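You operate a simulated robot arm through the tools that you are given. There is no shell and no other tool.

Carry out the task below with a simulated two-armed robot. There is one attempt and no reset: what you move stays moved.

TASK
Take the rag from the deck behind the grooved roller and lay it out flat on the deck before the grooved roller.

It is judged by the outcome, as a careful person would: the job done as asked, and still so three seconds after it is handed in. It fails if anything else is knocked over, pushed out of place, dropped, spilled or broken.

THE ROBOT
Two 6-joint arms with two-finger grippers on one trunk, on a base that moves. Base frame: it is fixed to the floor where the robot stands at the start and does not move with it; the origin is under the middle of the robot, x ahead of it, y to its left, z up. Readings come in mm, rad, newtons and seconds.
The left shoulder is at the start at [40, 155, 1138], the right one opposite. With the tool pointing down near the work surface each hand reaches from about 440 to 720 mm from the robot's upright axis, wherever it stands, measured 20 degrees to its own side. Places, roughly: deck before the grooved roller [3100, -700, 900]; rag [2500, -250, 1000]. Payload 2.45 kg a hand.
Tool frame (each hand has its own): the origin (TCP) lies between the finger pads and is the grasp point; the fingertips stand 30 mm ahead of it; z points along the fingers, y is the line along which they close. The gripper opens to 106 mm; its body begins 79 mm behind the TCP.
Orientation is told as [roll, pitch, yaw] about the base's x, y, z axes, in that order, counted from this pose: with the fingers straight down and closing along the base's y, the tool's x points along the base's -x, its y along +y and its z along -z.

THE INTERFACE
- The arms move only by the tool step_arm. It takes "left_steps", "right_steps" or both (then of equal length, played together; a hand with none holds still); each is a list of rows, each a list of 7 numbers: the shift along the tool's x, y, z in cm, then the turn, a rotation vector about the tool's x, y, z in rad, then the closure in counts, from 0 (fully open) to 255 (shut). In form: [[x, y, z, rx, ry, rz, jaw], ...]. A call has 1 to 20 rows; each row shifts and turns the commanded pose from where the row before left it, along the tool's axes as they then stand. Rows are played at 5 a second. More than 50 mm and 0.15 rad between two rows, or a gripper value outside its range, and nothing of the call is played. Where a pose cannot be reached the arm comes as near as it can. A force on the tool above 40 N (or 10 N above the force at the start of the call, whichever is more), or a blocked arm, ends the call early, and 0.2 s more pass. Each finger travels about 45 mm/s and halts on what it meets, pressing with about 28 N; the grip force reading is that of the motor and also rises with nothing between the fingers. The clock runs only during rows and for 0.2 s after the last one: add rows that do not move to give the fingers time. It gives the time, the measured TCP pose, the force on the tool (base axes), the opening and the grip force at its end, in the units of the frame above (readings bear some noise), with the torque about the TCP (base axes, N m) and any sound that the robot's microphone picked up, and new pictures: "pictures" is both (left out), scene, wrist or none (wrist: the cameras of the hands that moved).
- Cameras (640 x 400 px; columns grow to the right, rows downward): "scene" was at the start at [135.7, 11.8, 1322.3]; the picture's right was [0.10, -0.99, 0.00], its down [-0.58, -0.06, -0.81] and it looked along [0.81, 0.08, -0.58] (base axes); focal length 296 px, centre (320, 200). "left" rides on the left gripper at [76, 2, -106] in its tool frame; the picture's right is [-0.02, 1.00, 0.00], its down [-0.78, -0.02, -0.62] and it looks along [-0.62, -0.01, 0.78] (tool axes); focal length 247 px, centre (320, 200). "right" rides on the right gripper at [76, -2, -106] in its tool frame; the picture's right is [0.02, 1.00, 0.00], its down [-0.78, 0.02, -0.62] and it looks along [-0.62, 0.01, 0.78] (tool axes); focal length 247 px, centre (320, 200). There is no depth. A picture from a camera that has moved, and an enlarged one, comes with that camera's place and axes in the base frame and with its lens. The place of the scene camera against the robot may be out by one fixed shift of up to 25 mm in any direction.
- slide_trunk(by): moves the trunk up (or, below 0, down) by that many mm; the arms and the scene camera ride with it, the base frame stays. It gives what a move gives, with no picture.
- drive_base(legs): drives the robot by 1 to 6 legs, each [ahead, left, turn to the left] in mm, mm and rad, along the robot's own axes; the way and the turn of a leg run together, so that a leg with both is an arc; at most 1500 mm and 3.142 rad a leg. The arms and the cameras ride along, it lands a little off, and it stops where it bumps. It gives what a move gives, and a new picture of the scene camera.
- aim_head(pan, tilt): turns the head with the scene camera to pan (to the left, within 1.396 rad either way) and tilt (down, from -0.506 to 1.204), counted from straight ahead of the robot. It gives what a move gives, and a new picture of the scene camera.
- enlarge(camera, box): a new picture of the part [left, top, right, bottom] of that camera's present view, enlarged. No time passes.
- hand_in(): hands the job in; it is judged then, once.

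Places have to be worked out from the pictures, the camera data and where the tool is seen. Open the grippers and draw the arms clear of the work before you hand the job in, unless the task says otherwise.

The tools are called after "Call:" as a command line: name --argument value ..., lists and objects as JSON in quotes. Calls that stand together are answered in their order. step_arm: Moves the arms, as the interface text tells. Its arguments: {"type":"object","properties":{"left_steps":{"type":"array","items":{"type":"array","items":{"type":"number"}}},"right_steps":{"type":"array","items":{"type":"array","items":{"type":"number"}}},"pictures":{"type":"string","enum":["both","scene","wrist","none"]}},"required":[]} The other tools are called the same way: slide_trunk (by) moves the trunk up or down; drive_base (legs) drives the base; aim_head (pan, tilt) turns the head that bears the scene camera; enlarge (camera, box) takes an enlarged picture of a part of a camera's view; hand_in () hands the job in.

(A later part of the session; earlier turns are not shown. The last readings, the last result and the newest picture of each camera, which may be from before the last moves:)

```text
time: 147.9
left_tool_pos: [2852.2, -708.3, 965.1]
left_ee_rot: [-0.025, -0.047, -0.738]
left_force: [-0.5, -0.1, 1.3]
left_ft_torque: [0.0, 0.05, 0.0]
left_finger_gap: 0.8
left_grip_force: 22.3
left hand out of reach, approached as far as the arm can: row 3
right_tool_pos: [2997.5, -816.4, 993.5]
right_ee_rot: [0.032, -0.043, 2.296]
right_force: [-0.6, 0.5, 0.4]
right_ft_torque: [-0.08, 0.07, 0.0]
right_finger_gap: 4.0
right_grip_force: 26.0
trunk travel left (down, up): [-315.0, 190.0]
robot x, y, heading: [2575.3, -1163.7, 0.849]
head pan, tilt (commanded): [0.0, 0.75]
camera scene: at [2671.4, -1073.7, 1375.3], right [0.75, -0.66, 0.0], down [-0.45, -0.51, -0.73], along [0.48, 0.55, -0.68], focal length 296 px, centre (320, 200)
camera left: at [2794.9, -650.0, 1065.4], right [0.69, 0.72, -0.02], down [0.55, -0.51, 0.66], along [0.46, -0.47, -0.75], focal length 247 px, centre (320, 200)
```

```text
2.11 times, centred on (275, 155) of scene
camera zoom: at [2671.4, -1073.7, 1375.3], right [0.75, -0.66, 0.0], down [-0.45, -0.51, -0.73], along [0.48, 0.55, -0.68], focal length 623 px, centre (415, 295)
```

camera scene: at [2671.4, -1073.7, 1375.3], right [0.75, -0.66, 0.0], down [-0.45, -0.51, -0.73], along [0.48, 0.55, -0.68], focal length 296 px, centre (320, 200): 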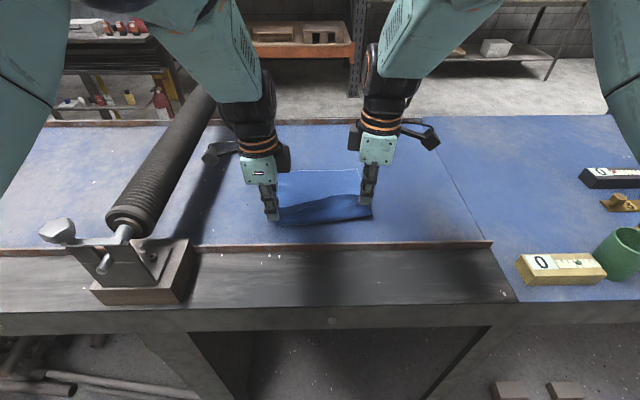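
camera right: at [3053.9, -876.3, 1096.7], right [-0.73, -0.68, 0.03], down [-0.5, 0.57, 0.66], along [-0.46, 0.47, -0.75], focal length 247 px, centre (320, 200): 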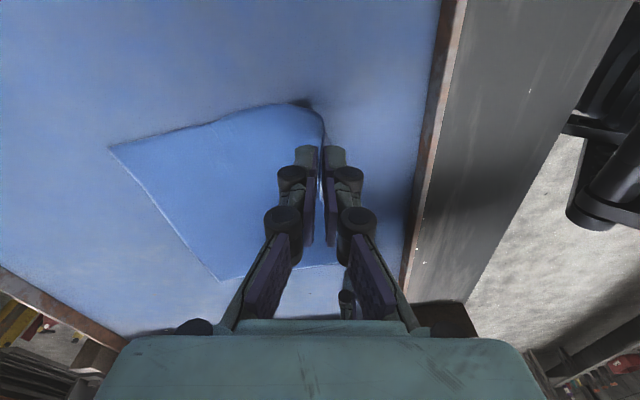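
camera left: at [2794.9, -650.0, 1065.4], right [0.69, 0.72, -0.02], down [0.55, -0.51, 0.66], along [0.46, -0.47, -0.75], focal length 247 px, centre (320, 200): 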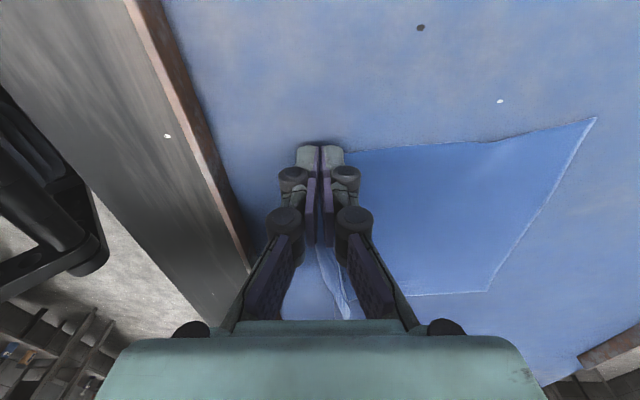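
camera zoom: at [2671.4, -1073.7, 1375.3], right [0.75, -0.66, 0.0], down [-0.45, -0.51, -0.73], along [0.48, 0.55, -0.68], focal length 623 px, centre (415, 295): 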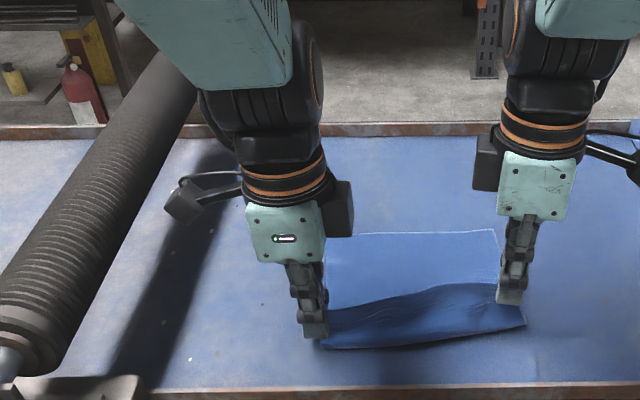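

The wrist-turn limit (not the roller — there's a clear gap) stops the arms here. I'll carry the flap further back by driving the base back 40 mm instead.

Call:
drive_base --legs '[[-40, 0, 0]]'

Call:
step_arm --left_steps '[[0, 0, 0, 0, 0, 0, 255]]' --right_steps '[[0, 0, 0.5, 0, 0, 0, 255]]' --pictures "wrist"

Call:
enlarge --camera "scene" --box '[200, 110, 400, 260]'

```text
time: 149.1
left_tool_pos: [2827.1, -733.1, 972.5]
left_ee_rot: [-0.003, -0.047, -0.744]
left_force: [0.9, 1.0, -0.3]
left_ft_torque: [-0.05, 0.01, 0.0]
left_finger_gap: 1.6
left_grip_force: 24.1
right_tool_pos: [2971.3, -842.5, 994.8]
right_ee_rot: [0.025, -0.04, 2.302]
right_force: [0.5, 1.1, -1.1]
right_ft_torque: [-0.02, -0.07, -0.02]
right_finger_gap: 4.4
right_grip_force: 35.0
trunk travel left (down, up): [-315.0, 190.0]
robot x, y, heading: [2551.3, -1193.3, 0.857]
head pan, tilt (commanded): [0.0, 0.75]
camera scene: at [2641.9, -1104.1, 1375.4], right [0.75, -0.66, 0.0], down [-0.45, -0.52, -0.73], along [0.48, 0.55, -0.68], focal length 296 px, centre (320, 200)
```

scene: 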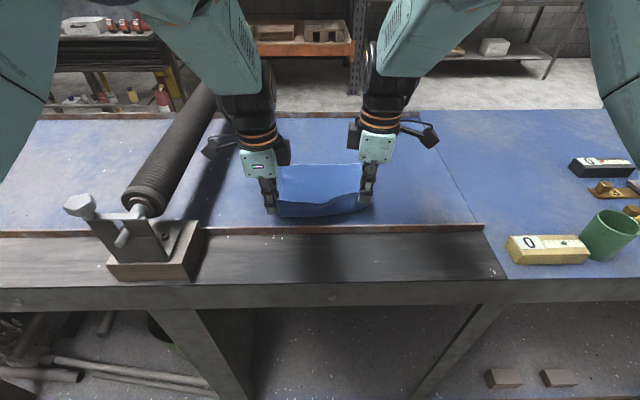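

```text
time: 149.5
left_tool_pos: [2827.0, -735.8, 973.2]
left_ee_rot: [-0.004, -0.049, -0.74]
left_force: [0.1, 0.8, 1.7]
left_ft_torque: [-0.01, 0.03, 0.01]
left_finger_gap: 0.4
left_grip_force: 22.2
right_tool_pos: [2968.8, -846.3, 989.4]
right_ee_rot: [0.027, -0.044, 2.302]
right_force: [-0.7, -1.4, 2.7]
right_ft_torque: [-0.12, 0.11, 0.0]
right_finger_gap: 4.4
right_grip_force: 25.6
trunk travel left (down, up): [-315.0, 190.0]
robot x, y, heading: [2550.2, -1195.4, 0.847]
head pan, tilt (commanded): [0.0, 0.75]
camera right: at [3025.3, -904.6, 1093.7], right [-0.73, -0.68, 0.02], down [-0.51, 0.56, 0.65], along [-0.46, 0.46, -0.76], focal length 247 px, centre (320, 200)
camera left: at [2767.6, -678.5, 1074.6], right [0.69, 0.72, 0.0], down [0.55, -0.52, 0.66], along [0.47, -0.46, -0.75], focal length 247 px, centre (320, 200)
```

right: 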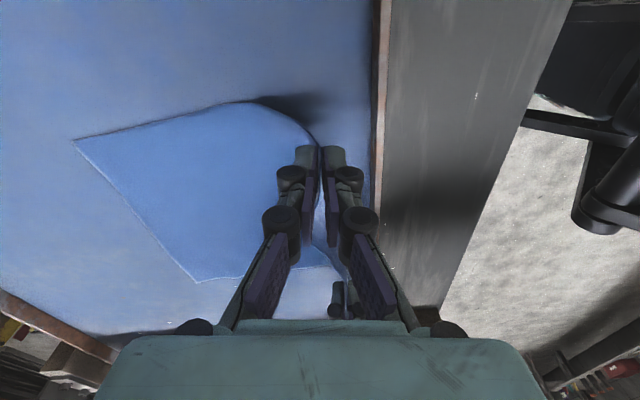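
left: 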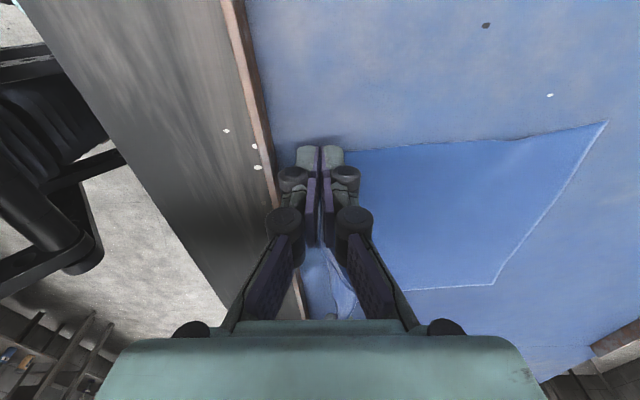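

```text
2.67 times, centred on (300, 185) of scene
camera zoom: at [2641.1, -1107.9, 1375.6], right [0.75, -0.66, 0.0], down [-0.45, -0.51, -0.73], along [0.48, 0.55, -0.68], focal length 789 px, centre (373, 240)
```

zoom: 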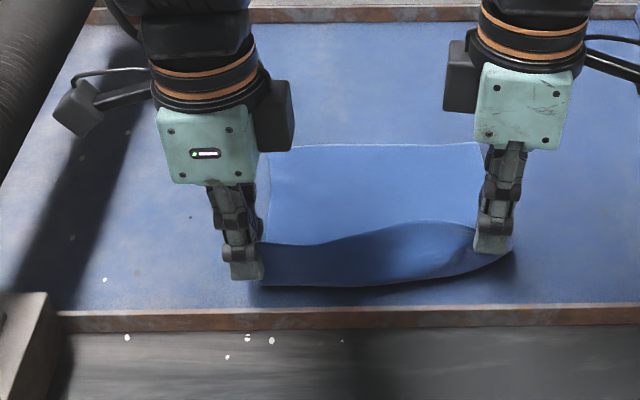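

The rag is almost fully unfolded, its near edge held at n≈155 mm. I back another 22 mm to draw out the slack, then lower both hands to the deck.

Call:
drive_base --legs '[[-22, 0, 0]]'

Call:
step_arm --left_steps '[[0, 0, 0.7, 0, 0, 0, 255], [0, 0, 0.6, 0, 0, 0, 255], [0, 0, 0.4, 0, 0, 0, 255]]' --right_steps '[[0, 0, 1.2, 0, 0, 0, 255], [0, 0, 1.2, 0, 0, 0, 255], [0, 0, 0.8, 0, 0, 0, 255]]'

Call:
enlarge --camera "scene" --box '[200, 110, 400, 260]'

```text
time: 150.4
left_tool_pos: [2817.9, -746.7, 973.6]
left_ee_rot: [0.0, -0.045, -0.738]
left_force: [1.0, 1.1, -1.0]
left_ft_torque: [-0.1, 0.1, -0.01]
left_finger_gap: 5.0
left_grip_force: 30.4
right_tool_pos: [2959.2, -859.6, 987.2]
right_ee_rot: [0.032, -0.039, 2.304]
right_force: [0.9, -0.5, 2.3]
right_ft_torque: [-0.03, -0.04, -0.01]
right_finger_gap: 0.7
right_grip_force: 23.6
trunk travel left (down, up): [-315.0, 190.0]
robot x, y, heading: [2535.0, -1212.4, 0.852]
head pan, tilt (commanded): [0.0, 0.75]
camera scene: at [2632.2, -1121.5, 1374.9], right [0.75, -0.66, 0.0], down [-0.45, -0.52, -0.73], along [0.48, 0.55, -0.69], focal length 296 px, centre (320, 200)
```

scene: 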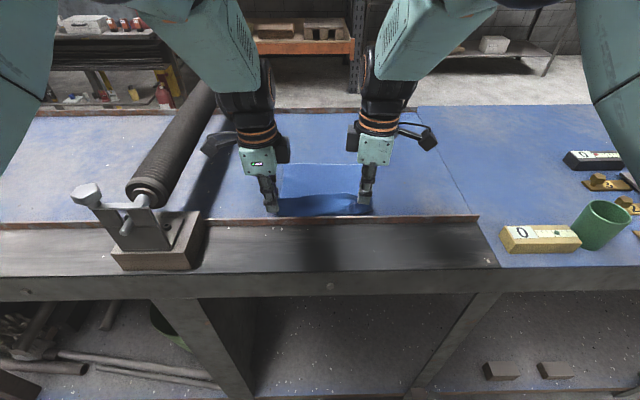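

```text
time: 151.2
left_tool_pos: [2814.9, -750.9, 960.8]
left_ee_rot: [0.009, -0.048, -0.742]
left_force: [0.2, 0.5, 1.3]
left_ft_torque: [-0.07, 0.11, 0.02]
left_finger_gap: 0.7
left_grip_force: 23.4
right_tool_pos: [2952.4, -861.9, 959.5]
right_ee_rot: [0.026, -0.038, 2.306]
right_force: [-1.4, 0.5, 0.0]
right_ft_torque: [-0.01, -0.01, -0.01]
right_finger_gap: 3.7
right_grip_force: 26.3
trunk travel left (down, up): [-315.0, 190.0]
robot x, y, heading: [2535.9, -1210.3, 0.856]
head pan, tilt (commanded): [0.0, 0.75]
camera scene: at [2625.6, -1126.8, 1375.7], right [0.75, -0.66, 0.0], down [-0.45, -0.51, -0.73], along [0.48, 0.55, -0.68], focal length 296 px, centre (320, 200)
camera right: at [3009.5, -920.5, 1061.5], right [-0.73, -0.69, 0.02], down [-0.51, 0.56, 0.65], along [-0.46, 0.46, -0.76], focal length 247 px, centre (320, 200)
camera left: at [2756.0, -695.1, 1062.9], right [0.69, 0.72, 0.01], down [0.54, -0.53, 0.66], along [0.48, -0.45, -0.75], focal length 247 px, centre (320, 200)
```

scene: 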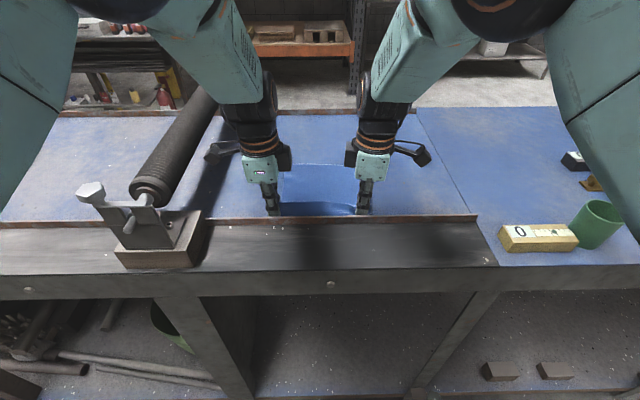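
right: 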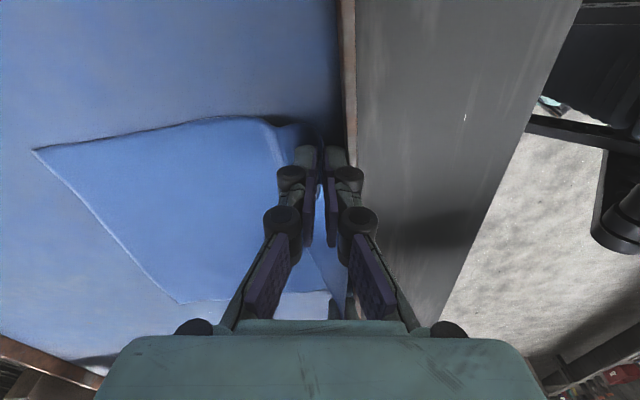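
left: 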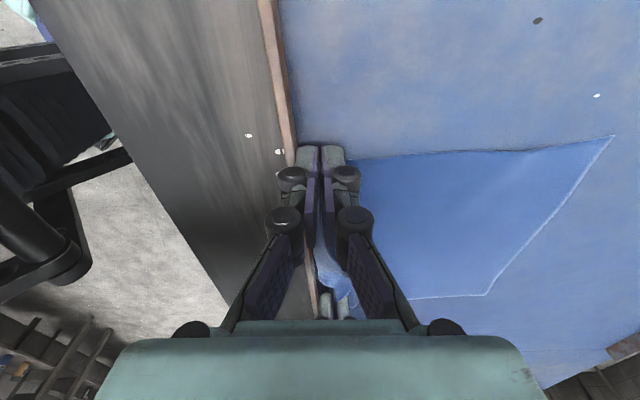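

```text
2.67 times, centred on (300, 185) of scene
camera zoom: at [2625.6, -1126.8, 1375.7], right [0.75, -0.66, 0.0], down [-0.45, -0.51, -0.73], along [0.48, 0.55, -0.68], focal length 789 px, centre (373, 240)
```

zoom: 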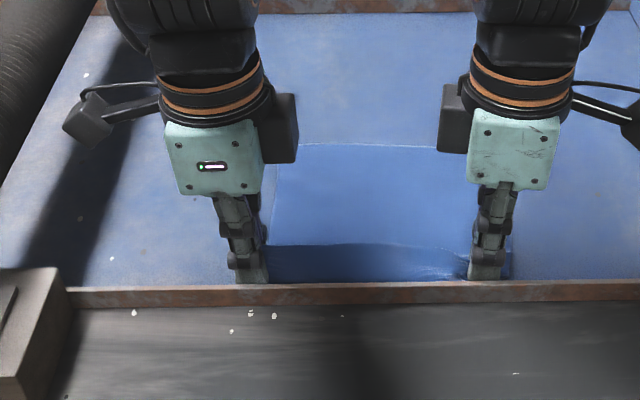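

The near edge is down right inside the rail. I open the fingers just enough to release, and lift the hands straight up.

Call:
step_arm --left_steps '[[0, 0, 0.3, 0, 0, 0, 240], [0, 0, 0, 0, 0, 0, 225], [0, 0, 0, 0, 0, 0, 210], [0, 0, -0.5, 0, 0, 0, 205], [0, 0, -1.5, 0, 0, 0, 205], [0, 0, -2.5, 0, 0, 0, 205], [0, 0, -3.0, 0, 0, 0, 205], [0, 0, -3.0, 0, 0, 0, 205]]' --right_steps '[[0, 0, 0.3, 0, 0, 0, 240], [0, 0, 0, 0, 0, 0, 225], [0, 0, 0, 0, 0, 0, 210], [0, 0, -0.5, 0, 0, 0, 205], [0, 0, -1.5, 0, 0, 0, 205], [0, 0, -2.5, 0, 0, 0, 205], [0, 0, -3.0, 0, 0, 0, 205], [0, 0, -3.0, 0, 0, 0, 205]]'

Call:
enlarge --camera "scene" --box '[200, 110, 400, 260]'

```text
time: 153.0
left_tool_pos: [2807.4, -747.5, 1053.7]
left_ee_rot: [-0.01, -0.06, -0.728]
left_force: [0.4, 0.1, -0.2]
left_ft_torque: [-0.03, 0.05, -0.02]
left_finger_gap: 20.6
left_grip_force: 0.0
right_tool_pos: [2958.4, -865.2, 1059.3]
right_ee_rot: [0.032, -0.043, 2.301]
right_force: [-0.8, -0.1, 0.1]
right_ft_torque: [0.03, -0.01, 0.01]
right_finger_gap: 20.8
right_grip_force: 0.0
trunk travel left (down, up): [-315.0, 190.0]
robot x, y, heading: [2537.3, -1213.7, 0.853]
head pan, tilt (commanded): [0.0, 0.75]
camera scene: at [2626.5, -1126.1, 1375.6], right [0.75, -0.66, 0.0], down [-0.45, -0.51, -0.73], along [0.48, 0.55, -0.68], focal length 296 px, centre (320, 200)
camera right: at [3016.7, -923.5, 1162.6], right [-0.73, -0.68, 0.03], down [-0.5, 0.57, 0.66], along [-0.47, 0.46, -0.75], focal length 247 px, centre (320, 200)
camera left: at [2747.8, -688.9, 1156.1], right [0.68, 0.73, -0.01], down [0.55, -0.5, 0.67], along [0.48, -0.46, -0.75], focal length 247 px, centre (320, 200)
```

scene: 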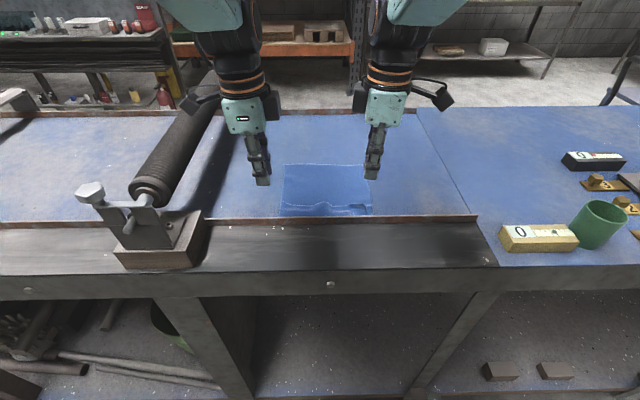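
right: 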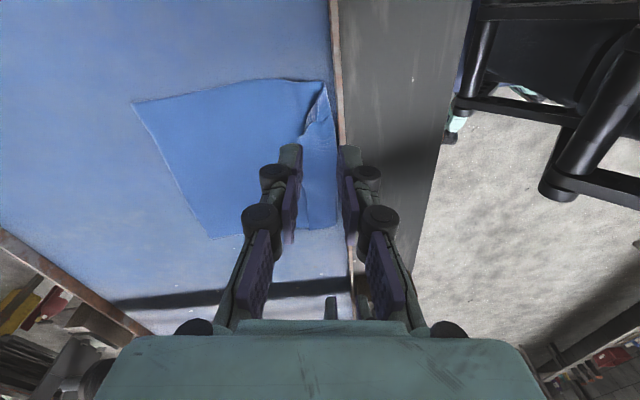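
left: 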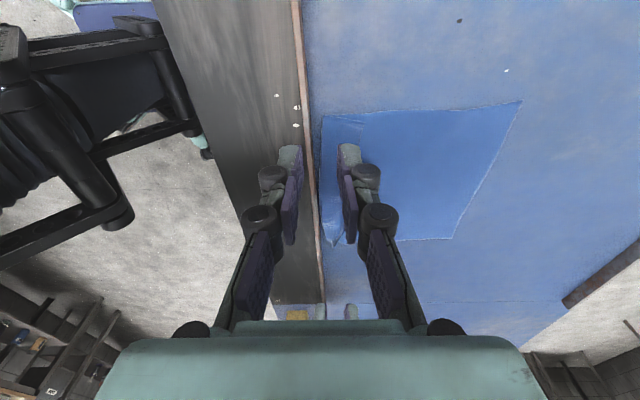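

```text
2.67 times, centred on (300, 185) of scene
camera zoom: at [2626.5, -1126.1, 1375.6], right [0.75, -0.66, 0.0], down [-0.45, -0.51, -0.73], along [0.48, 0.55, -0.68], focal length 789 px, centre (373, 240)
```

zoom: 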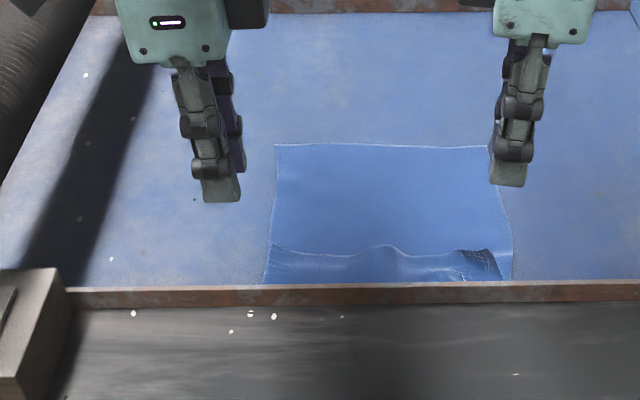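

A small flap (~28 mm) is still folded at the near edge and the rag lies against the rail. I first straighten and untwist the hands, then move closer to slide the whole rag further in.

Call:
step_arm --left_steps '[[0, 0, -1.5, -0.005, 0.03, -0.09, 220], [0, 0, -1.5, -0.005, 0.03, -0.09, 255], [0, 0, 0, 0, 0, 0, 255]]' --right_steps '[[0, 0, -1.5, 0.016, 0.022, 0.05, 220], [0, 0, -1.5, 0.016, 0.022, 0.05, 255], [0, 0, 0, 0, 0, 0, 255]]' --pictures "none"

Call:
drive_base --legs '[[62, 0, 0]]'

Call:
step_arm --left_steps '[[0, 0, 0, 0, 0, 0, 255]]' --right_steps '[[0, 0, 0, 0, 0, 0, 255]]' --pictures "wrist"

```text
time: 153.8
left_tool_pos: [2802.8, -742.7, 1070.8]
left_ee_rot: [-0.043, -0.01, -0.536]
left_force: [0.2, -0.4, -0.6]
left_ft_torque: [0.0, 0.01, -0.02]
left_finger_gap: 0.3
left_grip_force: 27.3
right_tool_pos: [2965.9, -869.1, 1076.3]
right_ee_rot: [0.037, -0.01, 2.184]
right_force: [0.4, 0.3, 0.2]
right_ft_torque: [-0.01, -0.02, -0.03]
right_finger_gap: 0.0
right_grip_force: 28.2
trunk travel left (down, up): [-315.0, 190.0]
robot x, y, heading: [2536.3, -1213.0, 0.852]
head pan, tilt (commanded): [0.0, 0.75]
```

```text
time: 155.3
left_tool_pos: [2846.4, -694.8, 1073.0]
left_ee_rot: [-0.044, -0.015, -0.532]
left_force: [0.6, 0.6, -0.5]
left_ft_torque: [-0.04, 0.04, -0.01]
left_finger_gap: 0.1
left_grip_force: 28.0
right_tool_pos: [3009.4, -823.0, 1076.4]
right_ee_rot: [0.041, -0.021, 2.179]
right_force: [0.7, 0.5, -0.5]
right_ft_torque: [-0.03, 0.05, -0.02]
right_finger_gap: 0.2
right_grip_force: 28.1
trunk travel left (down, up): [-315.0, 190.0]
robot x, y, heading: [2576.8, -1162.0, 0.855]
head pan, tilt (commanded): [0.0, 0.75]
camera scene: at [2674.3, -1074.9, 1375.2], right [0.75, -0.66, 0.0], down [-0.45, -0.51, -0.73], along [0.48, 0.55, -0.68], focal length 296 px, centre (320, 200)
```

scene: 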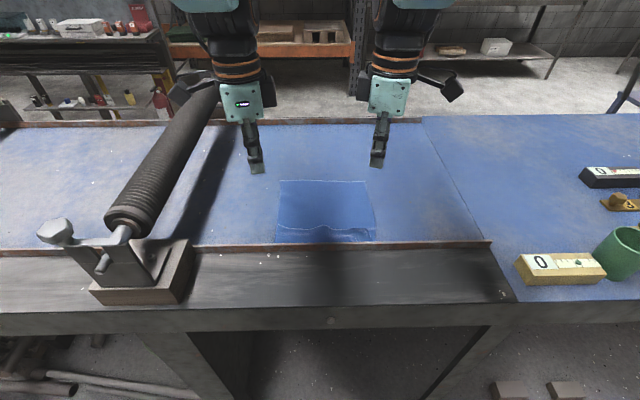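

```text
time: 155.7
left_tool_pos: [2842.3, -694.9, 1076.2]
left_ee_rot: [-0.039, -0.022, -0.527]
left_force: [-0.2, -0.3, 0.8]
left_ft_torque: [0.0, -0.01, 0.0]
left_finger_gap: 0.2
left_grip_force: 27.9
right_tool_pos: [3007.7, -825.4, 1079.3]
right_ee_rot: [0.035, -0.023, 2.176]
right_force: [-0.1, -1.1, 0.1]
right_ft_torque: [0.01, -0.02, 0.05]
right_finger_gap: 0.1
right_grip_force: 28.0
trunk travel left (down, up): [-315.0, 190.0]
robot x, y, heading: [2575.9, -1165.9, 0.851]
head pan, tilt (commanded): [0.0, 0.75]
camera right: at [3055.8, -887.5, 1183.9], right [-0.81, -0.59, 0.03], down [-0.43, 0.64, 0.64], along [-0.4, 0.5, -0.77], focal length 247 px, centre (320, 200)
camera left: at [2776.7, -649.9, 1180.3], right [0.52, 0.85, -0.04], down [0.67, -0.38, 0.64], along [0.53, -0.36, -0.77], focal length 247 px, centre (320, 200)
```

right: 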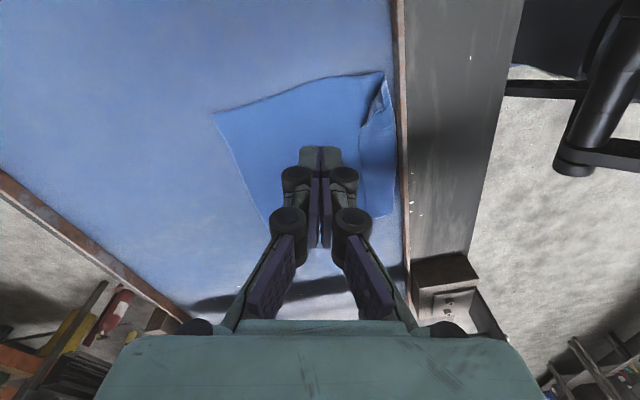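
left: 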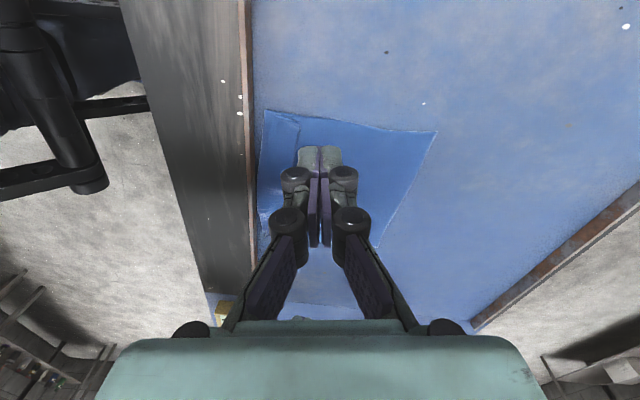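

Rag measured: near fold at n≈132 mm, far edge n≈315 mm, about 45 mm still folded over. I bring both hands over its middle (X≈580) and lower to just above the cloth.

Call:
step_arm --left_steps '[[-1.8, 1.4, 0, -0.02, 0.011, 0, 255], [-1.8, 1.4, 1.0, -0.02, 0.011, 0, 255], [-1.7, 1.37, 2.5, 0, 0, 0, 255], [0, 0, 2.5, 0, 0, 0, 255], [0, 0, 2.8, 0, 0, 0, 255], [0, 0, 2.6, 0, 0, 0, 255]]' --right_steps '[[-1.0, -1.12, 0, 0.018, 0.011, 0, 255], [-1.0, -1.12, 1.0, 0.018, 0.011, 0, 255], [-1.0, -1.12, 2.5, 0, 0, 0, 255], [0, 0, 2.6, 0, 0, 0, 255], [0, 0, 3.0, 0, 0, 0, 255], [0, 0, 2.7, 0, 0, 0, 255]]'

```text
time: 157.1
left_tool_pos: [2912.6, -686.8, 957.0]
left_ee_rot: [-0.003, 0.007, -0.532]
left_force: [1.3, -0.3, -0.1]
left_ft_torque: [-0.05, 0.02, -0.01]
left_finger_gap: 0.1
left_grip_force: 27.8
right_tool_pos: [3023.9, -778.7, 956.9]
right_ee_rot: [0.004, 0.005, 2.179]
right_force: [0.0, -0.3, 0.3]
right_ft_torque: [-0.06, 0.01, -0.01]
right_finger_gap: 0.0
right_grip_force: 28.0
trunk travel left (down, up): [-315.0, 190.0]
robot x, y, heading: [2578.3, -1164.2, 0.851]
head pan, tilt (commanded): [0.0, 0.75]
camera scene: at [2673.9, -1073.6, 1375.1], right [0.75, -0.66, 0.0], down [-0.45, -0.51, -0.73], along [0.48, 0.55, -0.68], focal length 296 px, centre (320, 200)
camera right: at [3066.7, -840.5, 1064.8], right [-0.81, -0.59, 0.0], down [-0.46, 0.64, 0.62], along [-0.37, 0.5, -0.79], focal length 247 px, centre (320, 200)
camera left: at [2849.6, -645.4, 1063.7], right [0.53, 0.85, 0.0], down [0.67, -0.41, 0.62], along [0.52, -0.33, -0.79], focal length 247 px, centre (320, 200)
```

scene: 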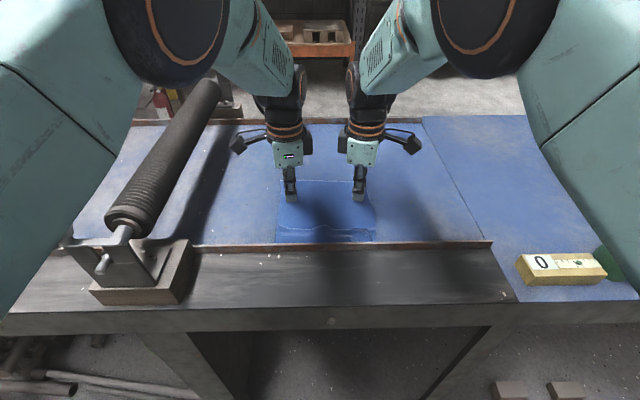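
right: 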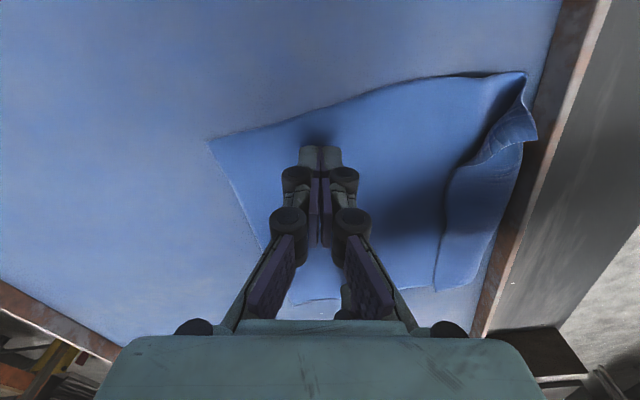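
left: 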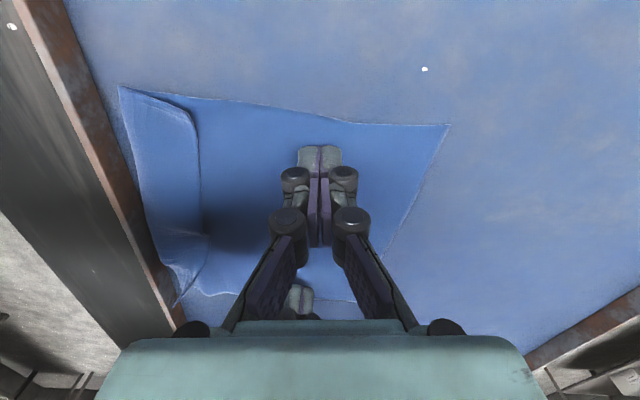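

Good, no drift with the reduced wrist turn. I lower to contact and press lightly.

Call:
step_arm --left_steps '[[0, 0, 0.5, 0, 0, 0, 255], [0, 0, 0.3, 0, 0, 0, 255], [0, 0, 0.1, 0, 0, 0, 255]]' --right_steps '[[0, 0, 0.5, 0, 0, 0, 255], [0, 0, 0.3, 0, 0, 0, 255], [0, 0, 0.1, 0, 0, 0, 255]]' --pictures "none"

```text
time: 157.9
left_tool_pos: [2908.8, -687.2, 951.3]
left_ee_rot: [-0.003, 0.003, -0.532]
left_force: [-0.3, -0.8, -1.0]
left_ft_torque: [-0.02, -0.03, -0.02]
left_finger_gap: 0.0
left_grip_force: 28.3
right_tool_pos: [3018.1, -780.3, 951.2]
right_ee_rot: [0.0, 0.006, 2.181]
right_force: [0.4, -0.6, 0.2]
right_ft_torque: [0.02, -0.01, 0.01]
right_finger_gap: 0.0
right_grip_force: 28.2
trunk travel left (down, up): [-315.0, 190.0]
robot x, y, heading: [2582.5, -1166.7, 0.853]
head pan, tilt (commanded): [0.0, 0.75]
```

Call:
step_arm --left_steps '[[0, 0, 0.2, 0, 0, 0, 255], [0, 0, 0.2, 0, 0, 0, 255]]' --right_steps '[[0, 0, 0.2, 0, 0, 0, 255], [0, 0, 0.2, 0, 0, 0, 255]]' --pictures "none"

```text
time: 158.5
left_tool_pos: [2908.8, -687.3, 948.9]
left_ee_rot: [0.006, 0.001, -0.532]
left_force: [1.9, 0.6, 10.0]
left_ft_torque: [0.01, 0.05, 0.02]
left_finger_gap: 0.0
left_grip_force: 28.3
right_tool_pos: [3018.6, -781.2, 948.9]
right_ee_rot: [-0.005, 0.003, 2.18]
right_force: [2.2, 0.3, 10.3]
right_ft_torque: [-0.06, -0.07, 0.04]
right_finger_gap: 0.2
right_grip_force: 28.3
trunk travel left (down, up): [-315.0, 190.0]
robot x, y, heading: [2575.8, -1163.5, 0.847]
head pan, tilt (commanded): [0.0, 0.75]
```

About 10 N each. I slide the rag forward 57 mm along the robot's heading.

Call:
step_arm --left_steps '[[-0.177, 0.934, 0.05, 0, 0, 0, 255], [-0.177, 0.934, 0, 0, 0, 0, 255], [-0.177, 0.934, 0, 0, 0, 0, 255], [-0.177, 0.934, 0, 0, 0, 0, 255], [-0.177, 0.934, 0, 0, 0, 0, 255], [-0.177, 0.934, 0, 0, 0, 0, 255]]' --right_steps '[[-0.228, -0.922, 0.05, 0, 0, 0, 255], [-0.228, -0.922, 0, 0, 0, 0, 255], [-0.228, -0.922, 0, 0, 0, 0, 255], [-0.228, -0.922, 0, 0, 0, 0, 255], [-0.228, -0.922, 0, 0, 0, 0, 255], [-0.228, -0.922, 0, 0, 0, 0, 255]]'

```text
time: 159.9
left_tool_pos: [2943.7, -645.8, 949.5]
left_ee_rot: [0.003, 0.005, -0.531]
left_force: [0.6, -1.7, 6.8]
left_ft_torque: [0.0, 0.01, 0.02]
left_finger_gap: 0.0
left_grip_force: 28.4
right_tool_pos: [3053.4, -739.7, 948.8]
right_ee_rot: [-0.006, 0.004, 2.18]
right_force: [-3.0, -2.8, 23.1]
right_ft_torque: [-0.15, 0.09, -0.01]
right_finger_gap: 0.2
right_grip_force: 28.0
trunk travel left (down, up): [-315.0, 190.0]
robot x, y, heading: [2576.6, -1163.5, 0.85]
head pan, tilt (commanded): [0.0, 0.75]
camera scene: at [2667.3, -1079.1, 1376.0], right [0.75, -0.66, 0.0], down [-0.45, -0.51, -0.73], along [0.48, 0.55, -0.68], focal length 296 px, centre (320, 200)
camera right: at [3097.1, -801.3, 1055.7], right [-0.81, -0.59, -0.01], down [-0.47, 0.63, 0.62], along [-0.36, 0.5, -0.79], focal length 247 px, centre (320, 200)
camera left: at [2879.7, -605.8, 1055.4], right [0.53, 0.85, 0.0], down [0.67, -0.41, 0.62], along [0.53, -0.32, -0.79], focal length 247 px, centre (320, 200)
```

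scene: 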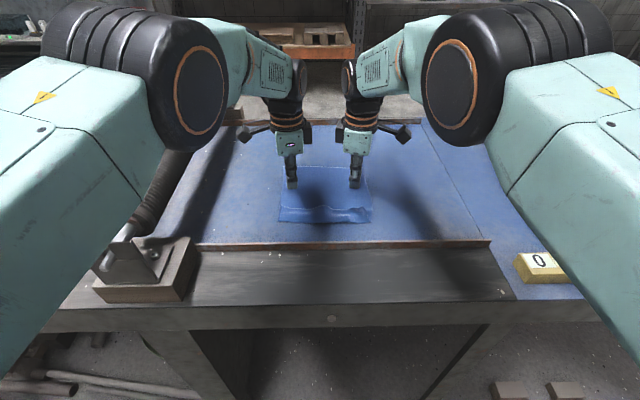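
right: 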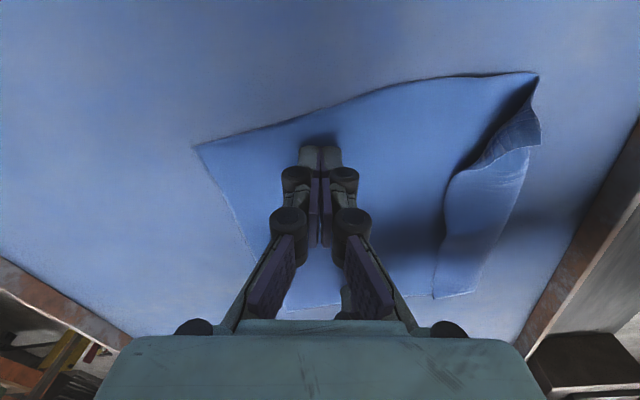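
left: 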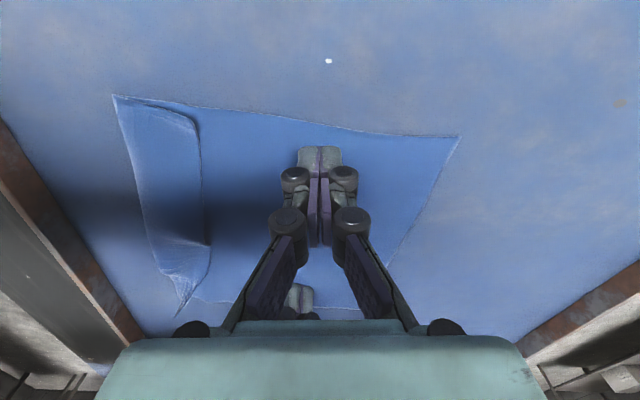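

The rag slid in another ~55 mm; fold line now at n≈186 mm. I raise the hands, back the base 70 mm for a better working distance, and look at the remaining flap.

Call:
step_arm --left_steps '[[0, 0, -2.0, 0, 0, 0, 255], [0, 0, -3.0, 0, 0, 0, 220], [0.8, 0, -3.0, 0, 0, 0, 170], [0, 0, -2.0, 0, 0, 0, 130]]' --right_steps '[[0, 0, -2.0, 0, 0, 0, 255], [0, 0, -3.0, 0, 0, 0, 220], [0.8, 0, -3.0, 0, 0, 0, 170], [0, 0, -2.0, 0, 0, 0, 130]]' --pictures "none"

Call:
drive_base --legs '[[-70, 0, 0]]'

Call:
step_arm --left_steps '[[0, 0, 0, 0, 0, 0, 130]]' --right_steps '[[0, 0, 0, 0, 0, 0, 130]]' --pictures "wrist"

```text
time: 160.9
left_tool_pos: [2940.4, -637.7, 1044.8]
left_ee_rot: [-0.005, 0.004, -0.533]
left_force: [0.9, 0.0, -0.4]
left_ft_torque: [0.01, 0.01, -0.01]
left_finger_gap: 52.1
left_grip_force: 0.1
right_tool_pos: [3061.8, -745.0, 1042.8]
right_ee_rot: [0.004, 0.005, 2.18]
right_force: [-0.4, 0.5, 0.1]
right_ft_torque: [-0.05, 0.05, 0.03]
right_finger_gap: 51.9
right_grip_force: 0.8
trunk travel left (down, up): [-315.0, 190.0]
robot x, y, heading: [2577.4, -1161.7, 0.851]
head pan, tilt (commanded): [0.0, 0.75]
```

```text
time: 162.5
left_tool_pos: [2895.5, -691.6, 1045.3]
left_ee_rot: [-0.004, 0.003, -0.533]
left_force: [-0.2, -0.1, -0.7]
left_ft_torque: [-0.01, 0.0, -0.01]
left_finger_gap: 51.9
left_grip_force: 0.0
right_tool_pos: [3017.5, -796.0, 1043.6]
right_ee_rot: [0.002, 0.006, 2.178]
right_force: [0.8, -0.1, -0.4]
right_ft_torque: [0.01, 0.01, 0.02]
right_finger_gap: 51.8
right_grip_force: 0.1
trunk travel left (down, up): [-315.0, 190.0]
robot x, y, heading: [2529.4, -1220.7, 0.85]
head pan, tilt (commanded): [0.0, 0.75]
camera scene: at [2623.3, -1128.9, 1375.3], right [0.75, -0.66, 0.0], down [-0.45, -0.51, -0.73], along [0.48, 0.55, -0.68], focal length 296 px, centre (320, 200)
```

scene: 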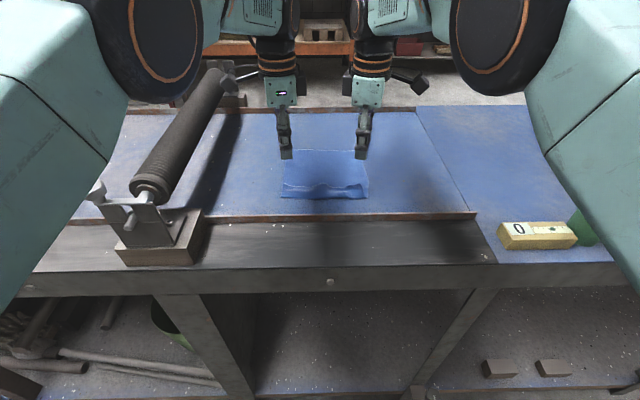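

```text
time: 162.9
left_tool_pos: [2894.5, -690.8, 1046.3]
left_ee_rot: [-0.002, 0.003, -0.535]
left_force: [-0.2, -0.1, -0.2]
left_ft_torque: [0.01, -0.01, 0.04]
left_finger_gap: 51.9
left_grip_force: 0.1
right_tool_pos: [3015.6, -798.0, 1043.8]
right_ee_rot: [0.002, 0.006, 2.178]
right_force: [-1.0, 0.1, 0.3]
right_ft_torque: [-0.03, 0.0, 0.0]
right_finger_gap: 51.9
right_grip_force: 0.0
trunk travel left (down, up): [-315.0, 190.0]
robot x, y, heading: [2532.4, -1221.0, 0.847]
head pan, tilt (commanded): [0.0, 0.75]
camera right: at [3059.1, -858.8, 1150.7], right [-0.81, -0.59, 0.0], down [-0.46, 0.64, 0.62], along [-0.36, 0.5, -0.79], focal length 247 px, centre (320, 200)
camera left: at [2829.9, -650.0, 1151.7], right [0.53, 0.85, 0.0], down [0.67, -0.41, 0.62], along [0.53, -0.33, -0.79], focal length 247 px, centre (320, 200)
```

right: 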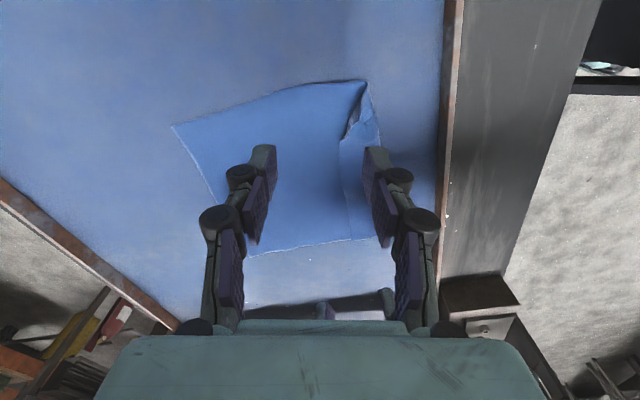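
left: 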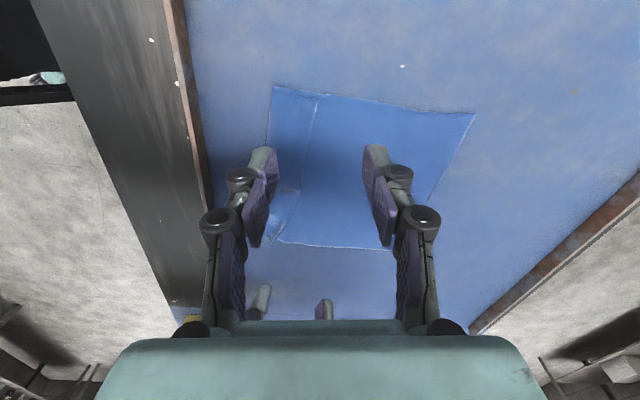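

Call:
enlarge --camera "left" --box '[220, 70, 500, 260]'

Call:
enlarge --camera "right" --box '[150, 60, 430, 260]'

Call:
enlarge --camera "scene" --box '[260, 135, 390, 215]'

```text
2.11 times, centred on (360, 165) of left
camera zoom: at [2829.9, -650.0, 1151.7], right [0.53, 0.85, 0.0], down [0.67, -0.41, 0.62], along [0.53, -0.33, -0.79], focal length 520 px, centre (236, 274)
```

zoom: 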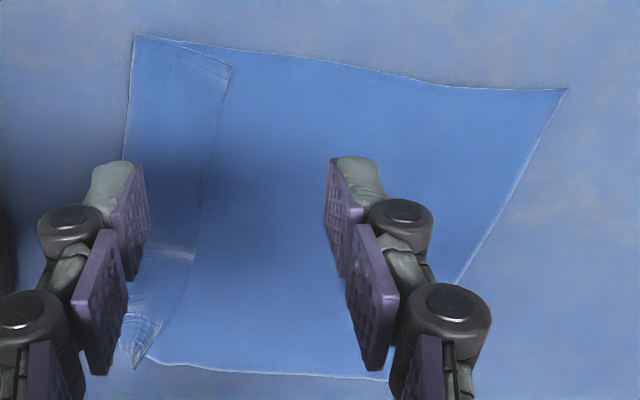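

```text
2.00 times, centred on (290, 160) of right
camera zoom: at [3059.1, -858.8, 1150.7], right [-0.81, -0.59, 0.0], down [-0.46, 0.64, 0.62], along [-0.36, 0.5, -0.79], focal length 494 px, centre (380, 280)
```

zoom: 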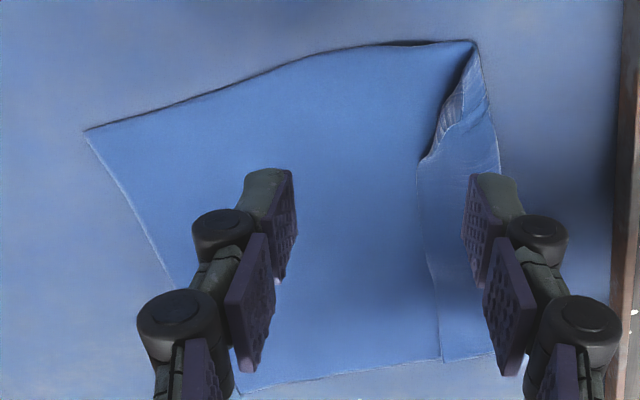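

```text
4.92 times, centred on (325, 175) of scene
camera zoom: at [2622.9, -1129.0, 1375.4], right [0.75, -0.66, 0.0], down [-0.45, -0.51, -0.73], along [0.48, 0.55, -0.68], focal length 1456 px, centre (295, 323)
```

zoom: 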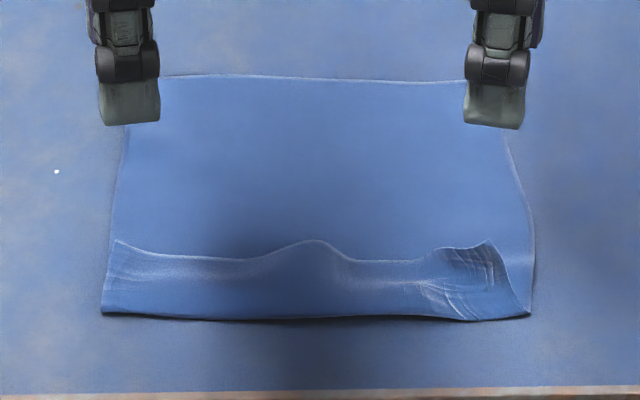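

The flap is ~40 mm wide (fold at n≈188, its edge at n≈228); the right corner of the flap is dog-eared at about (X=622, 55 mm right). I position the left over the flap's left end and the right over that corner, and lower to just above.

Call:
step_arm --left_steps '[[0.24, -0.52, 0, 0, 0, 0, 140], [0.24, -0.53, 2.0, 0, 0, 0, 147], [0, 0, 2.5, 0, 0, 0, 147], [0, 0, 2.5, 0, 0, 0, 147], [0, 0, 1.5, 0, 0, 0, 147]]' --right_steps '[[-1.5, 1.27, 0, 0, 0, 0, 150], [-1.43, 1.27, 2.0, 0, 0, 0, 168], [0, 0, 2.5, 0, 0, 0, 168], [0, 0, 2.5, 0, 0, 0, 168], [0, 0, 1.3, 0, 0, 0, 168]]'

Call:
enlarge --camera "right" --box '[150, 60, 450, 260]'

Call:
enlarge --camera "left" --box '[180, 60, 480, 260]'

```text
time: 164.1
left_tool_pos: [2884.0, -700.2, 959.9]
left_ee_rot: [-0.001, 0.003, -0.534]
left_force: [0.0, -0.2, -0.6]
left_ft_torque: [0.01, -0.02, 0.0]
left_finger_gap: 44.9
left_grip_force: 0.1
right_tool_pos: [2977.4, -788.9, 962.2]
right_ee_rot: [0.0, 0.005, 2.177]
right_force: [-0.1, -0.1, 0.0]
right_ft_torque: [-0.01, -0.02, -0.01]
right_finger_gap: 36.2
right_grip_force: 0.1
trunk travel left (down, up): [-315.0, 190.0]
robot x, y, heading: [2529.5, -1216.3, 0.853]
head pan, tilt (commanded): [0.0, 0.75]
camera scene: at [2621.6, -1130.4, 1375.6], right [0.75, -0.66, 0.0], down [-0.45, -0.51, -0.73], along [0.48, 0.55, -0.68], focal length 296 px, centre (320, 200)
camera right: at [3020.8, -849.9, 1068.9], right [-0.81, -0.59, 0.0], down [-0.46, 0.64, 0.62], along [-0.36, 0.5, -0.79], focal length 247 px, centre (320, 200)
camera left: at [2820.2, -659.2, 1065.9], right [0.53, 0.85, 0.0], down [0.67, -0.41, 0.62], along [0.53, -0.33, -0.79], focal length 247 px, centre (320, 200)
```

scene: 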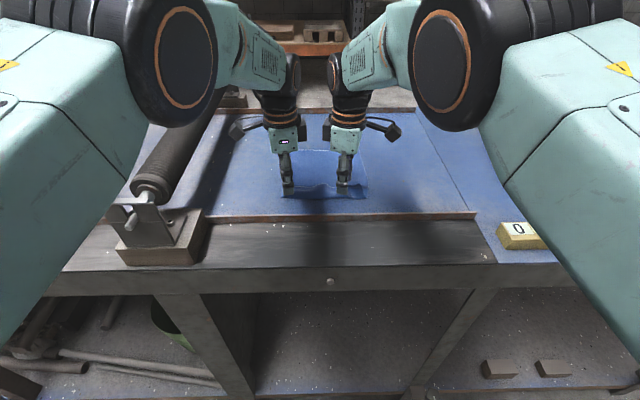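
right: 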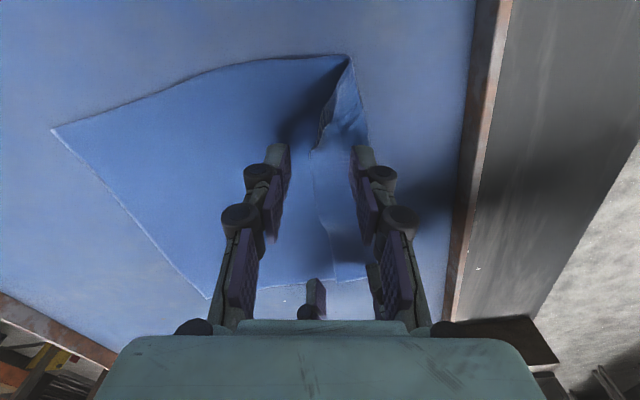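
left: 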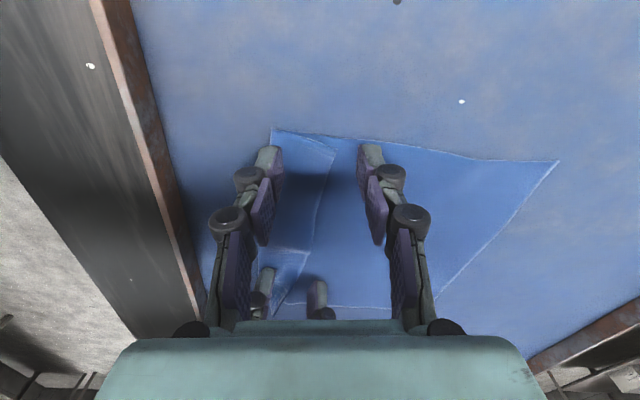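

```text
2.00 times, centred on (300, 160) of right
camera zoom: at [3020.8, -849.9, 1068.9], right [-0.81, -0.59, 0.0], down [-0.46, 0.64, 0.62], along [-0.36, 0.5, -0.79], focal length 494 px, centre (360, 280)
```

zoom: 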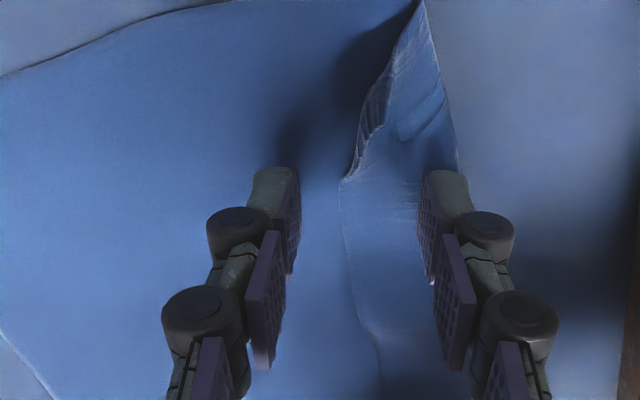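

```text
2.00 times, centred on (330, 160) of left
camera zoom: at [2820.2, -659.2, 1065.9], right [0.53, 0.85, 0.0], down [0.67, -0.41, 0.62], along [0.53, -0.33, -0.79], focal length 494 px, centre (300, 280)
```

zoom: 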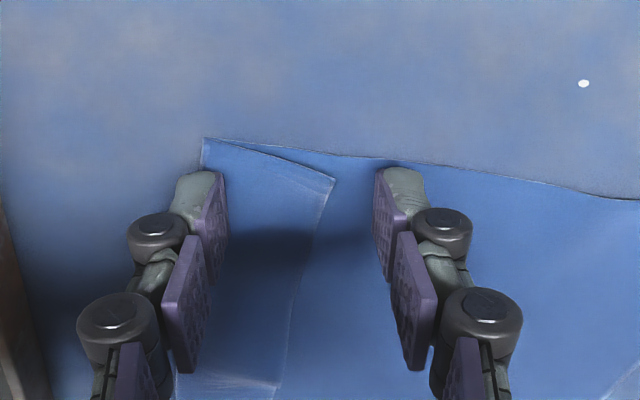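

Openings are slightly wide; I narrow them so that the near fingers sit on the flap, then lower to light contact.

Call:
step_arm --left_steps '[[0, 0, 0, 0, 0, 0, 185], [0, 0, 0.4, 0, 0, 0, 190], [0, 0, 0.3, 0, 0, 0, 190]]' --right_steps '[[0, 0, 0, 0, 0, 0, 190], [0, 0, 0.6, 0, 0, 0, 197], [0, 0, 0.4, 0, 0, 0, 197]]' --pictures "wrist"

```text
time: 164.9
left_tool_pos: [2885.3, -699.6, 953.0]
left_ee_rot: [-0.001, 0.003, -0.534]
left_force: [0.4, 0.1, 0.4]
left_ft_torque: [-0.01, 0.02, -0.01]
left_finger_gap: 27.3
left_grip_force: 0.0
right_tool_pos: [2979.4, -788.7, 951.9]
right_ee_rot: [0.0, 0.006, 2.176]
right_force: [-0.2, 0.2, 2.6]
right_ft_torque: [-0.02, 0.06, -0.01]
right_finger_gap: 24.5
right_grip_force: 0.3
trunk travel left (down, up): [-315.0, 190.0]
robot x, y, heading: [2529.7, -1216.0, 0.852]
head pan, tilt (commanded): [0.0, 0.75]
camera right: at [3022.4, -850.2, 1058.7], right [-0.81, -0.59, 0.0], down [-0.46, 0.64, 0.62], along [-0.36, 0.5, -0.79], focal length 247 px, centre (320, 200)
camera left: at [2821.2, -658.0, 1059.2], right [0.53, 0.85, 0.0], down [0.67, -0.41, 0.62], along [0.53, -0.33, -0.79], focal length 247 px, centre (320, 200)
```

right: 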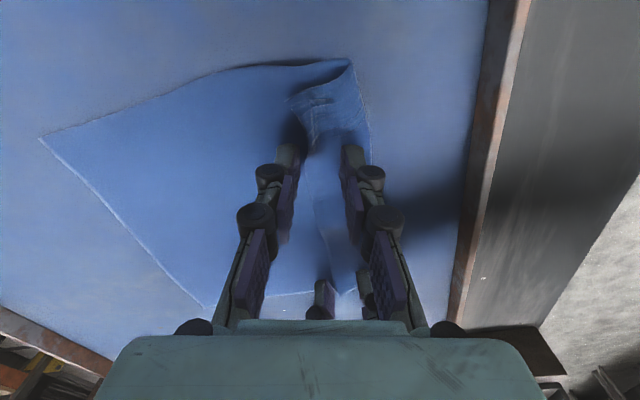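
left: 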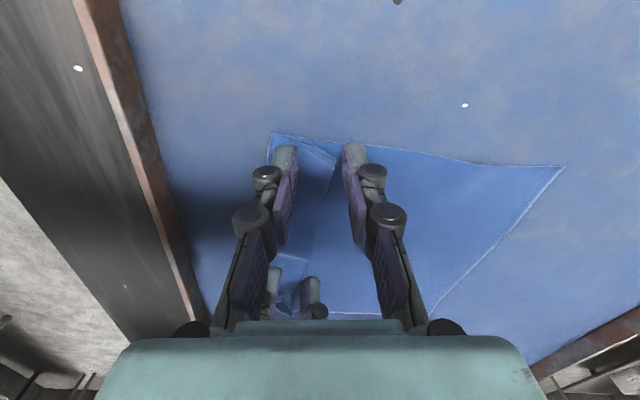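

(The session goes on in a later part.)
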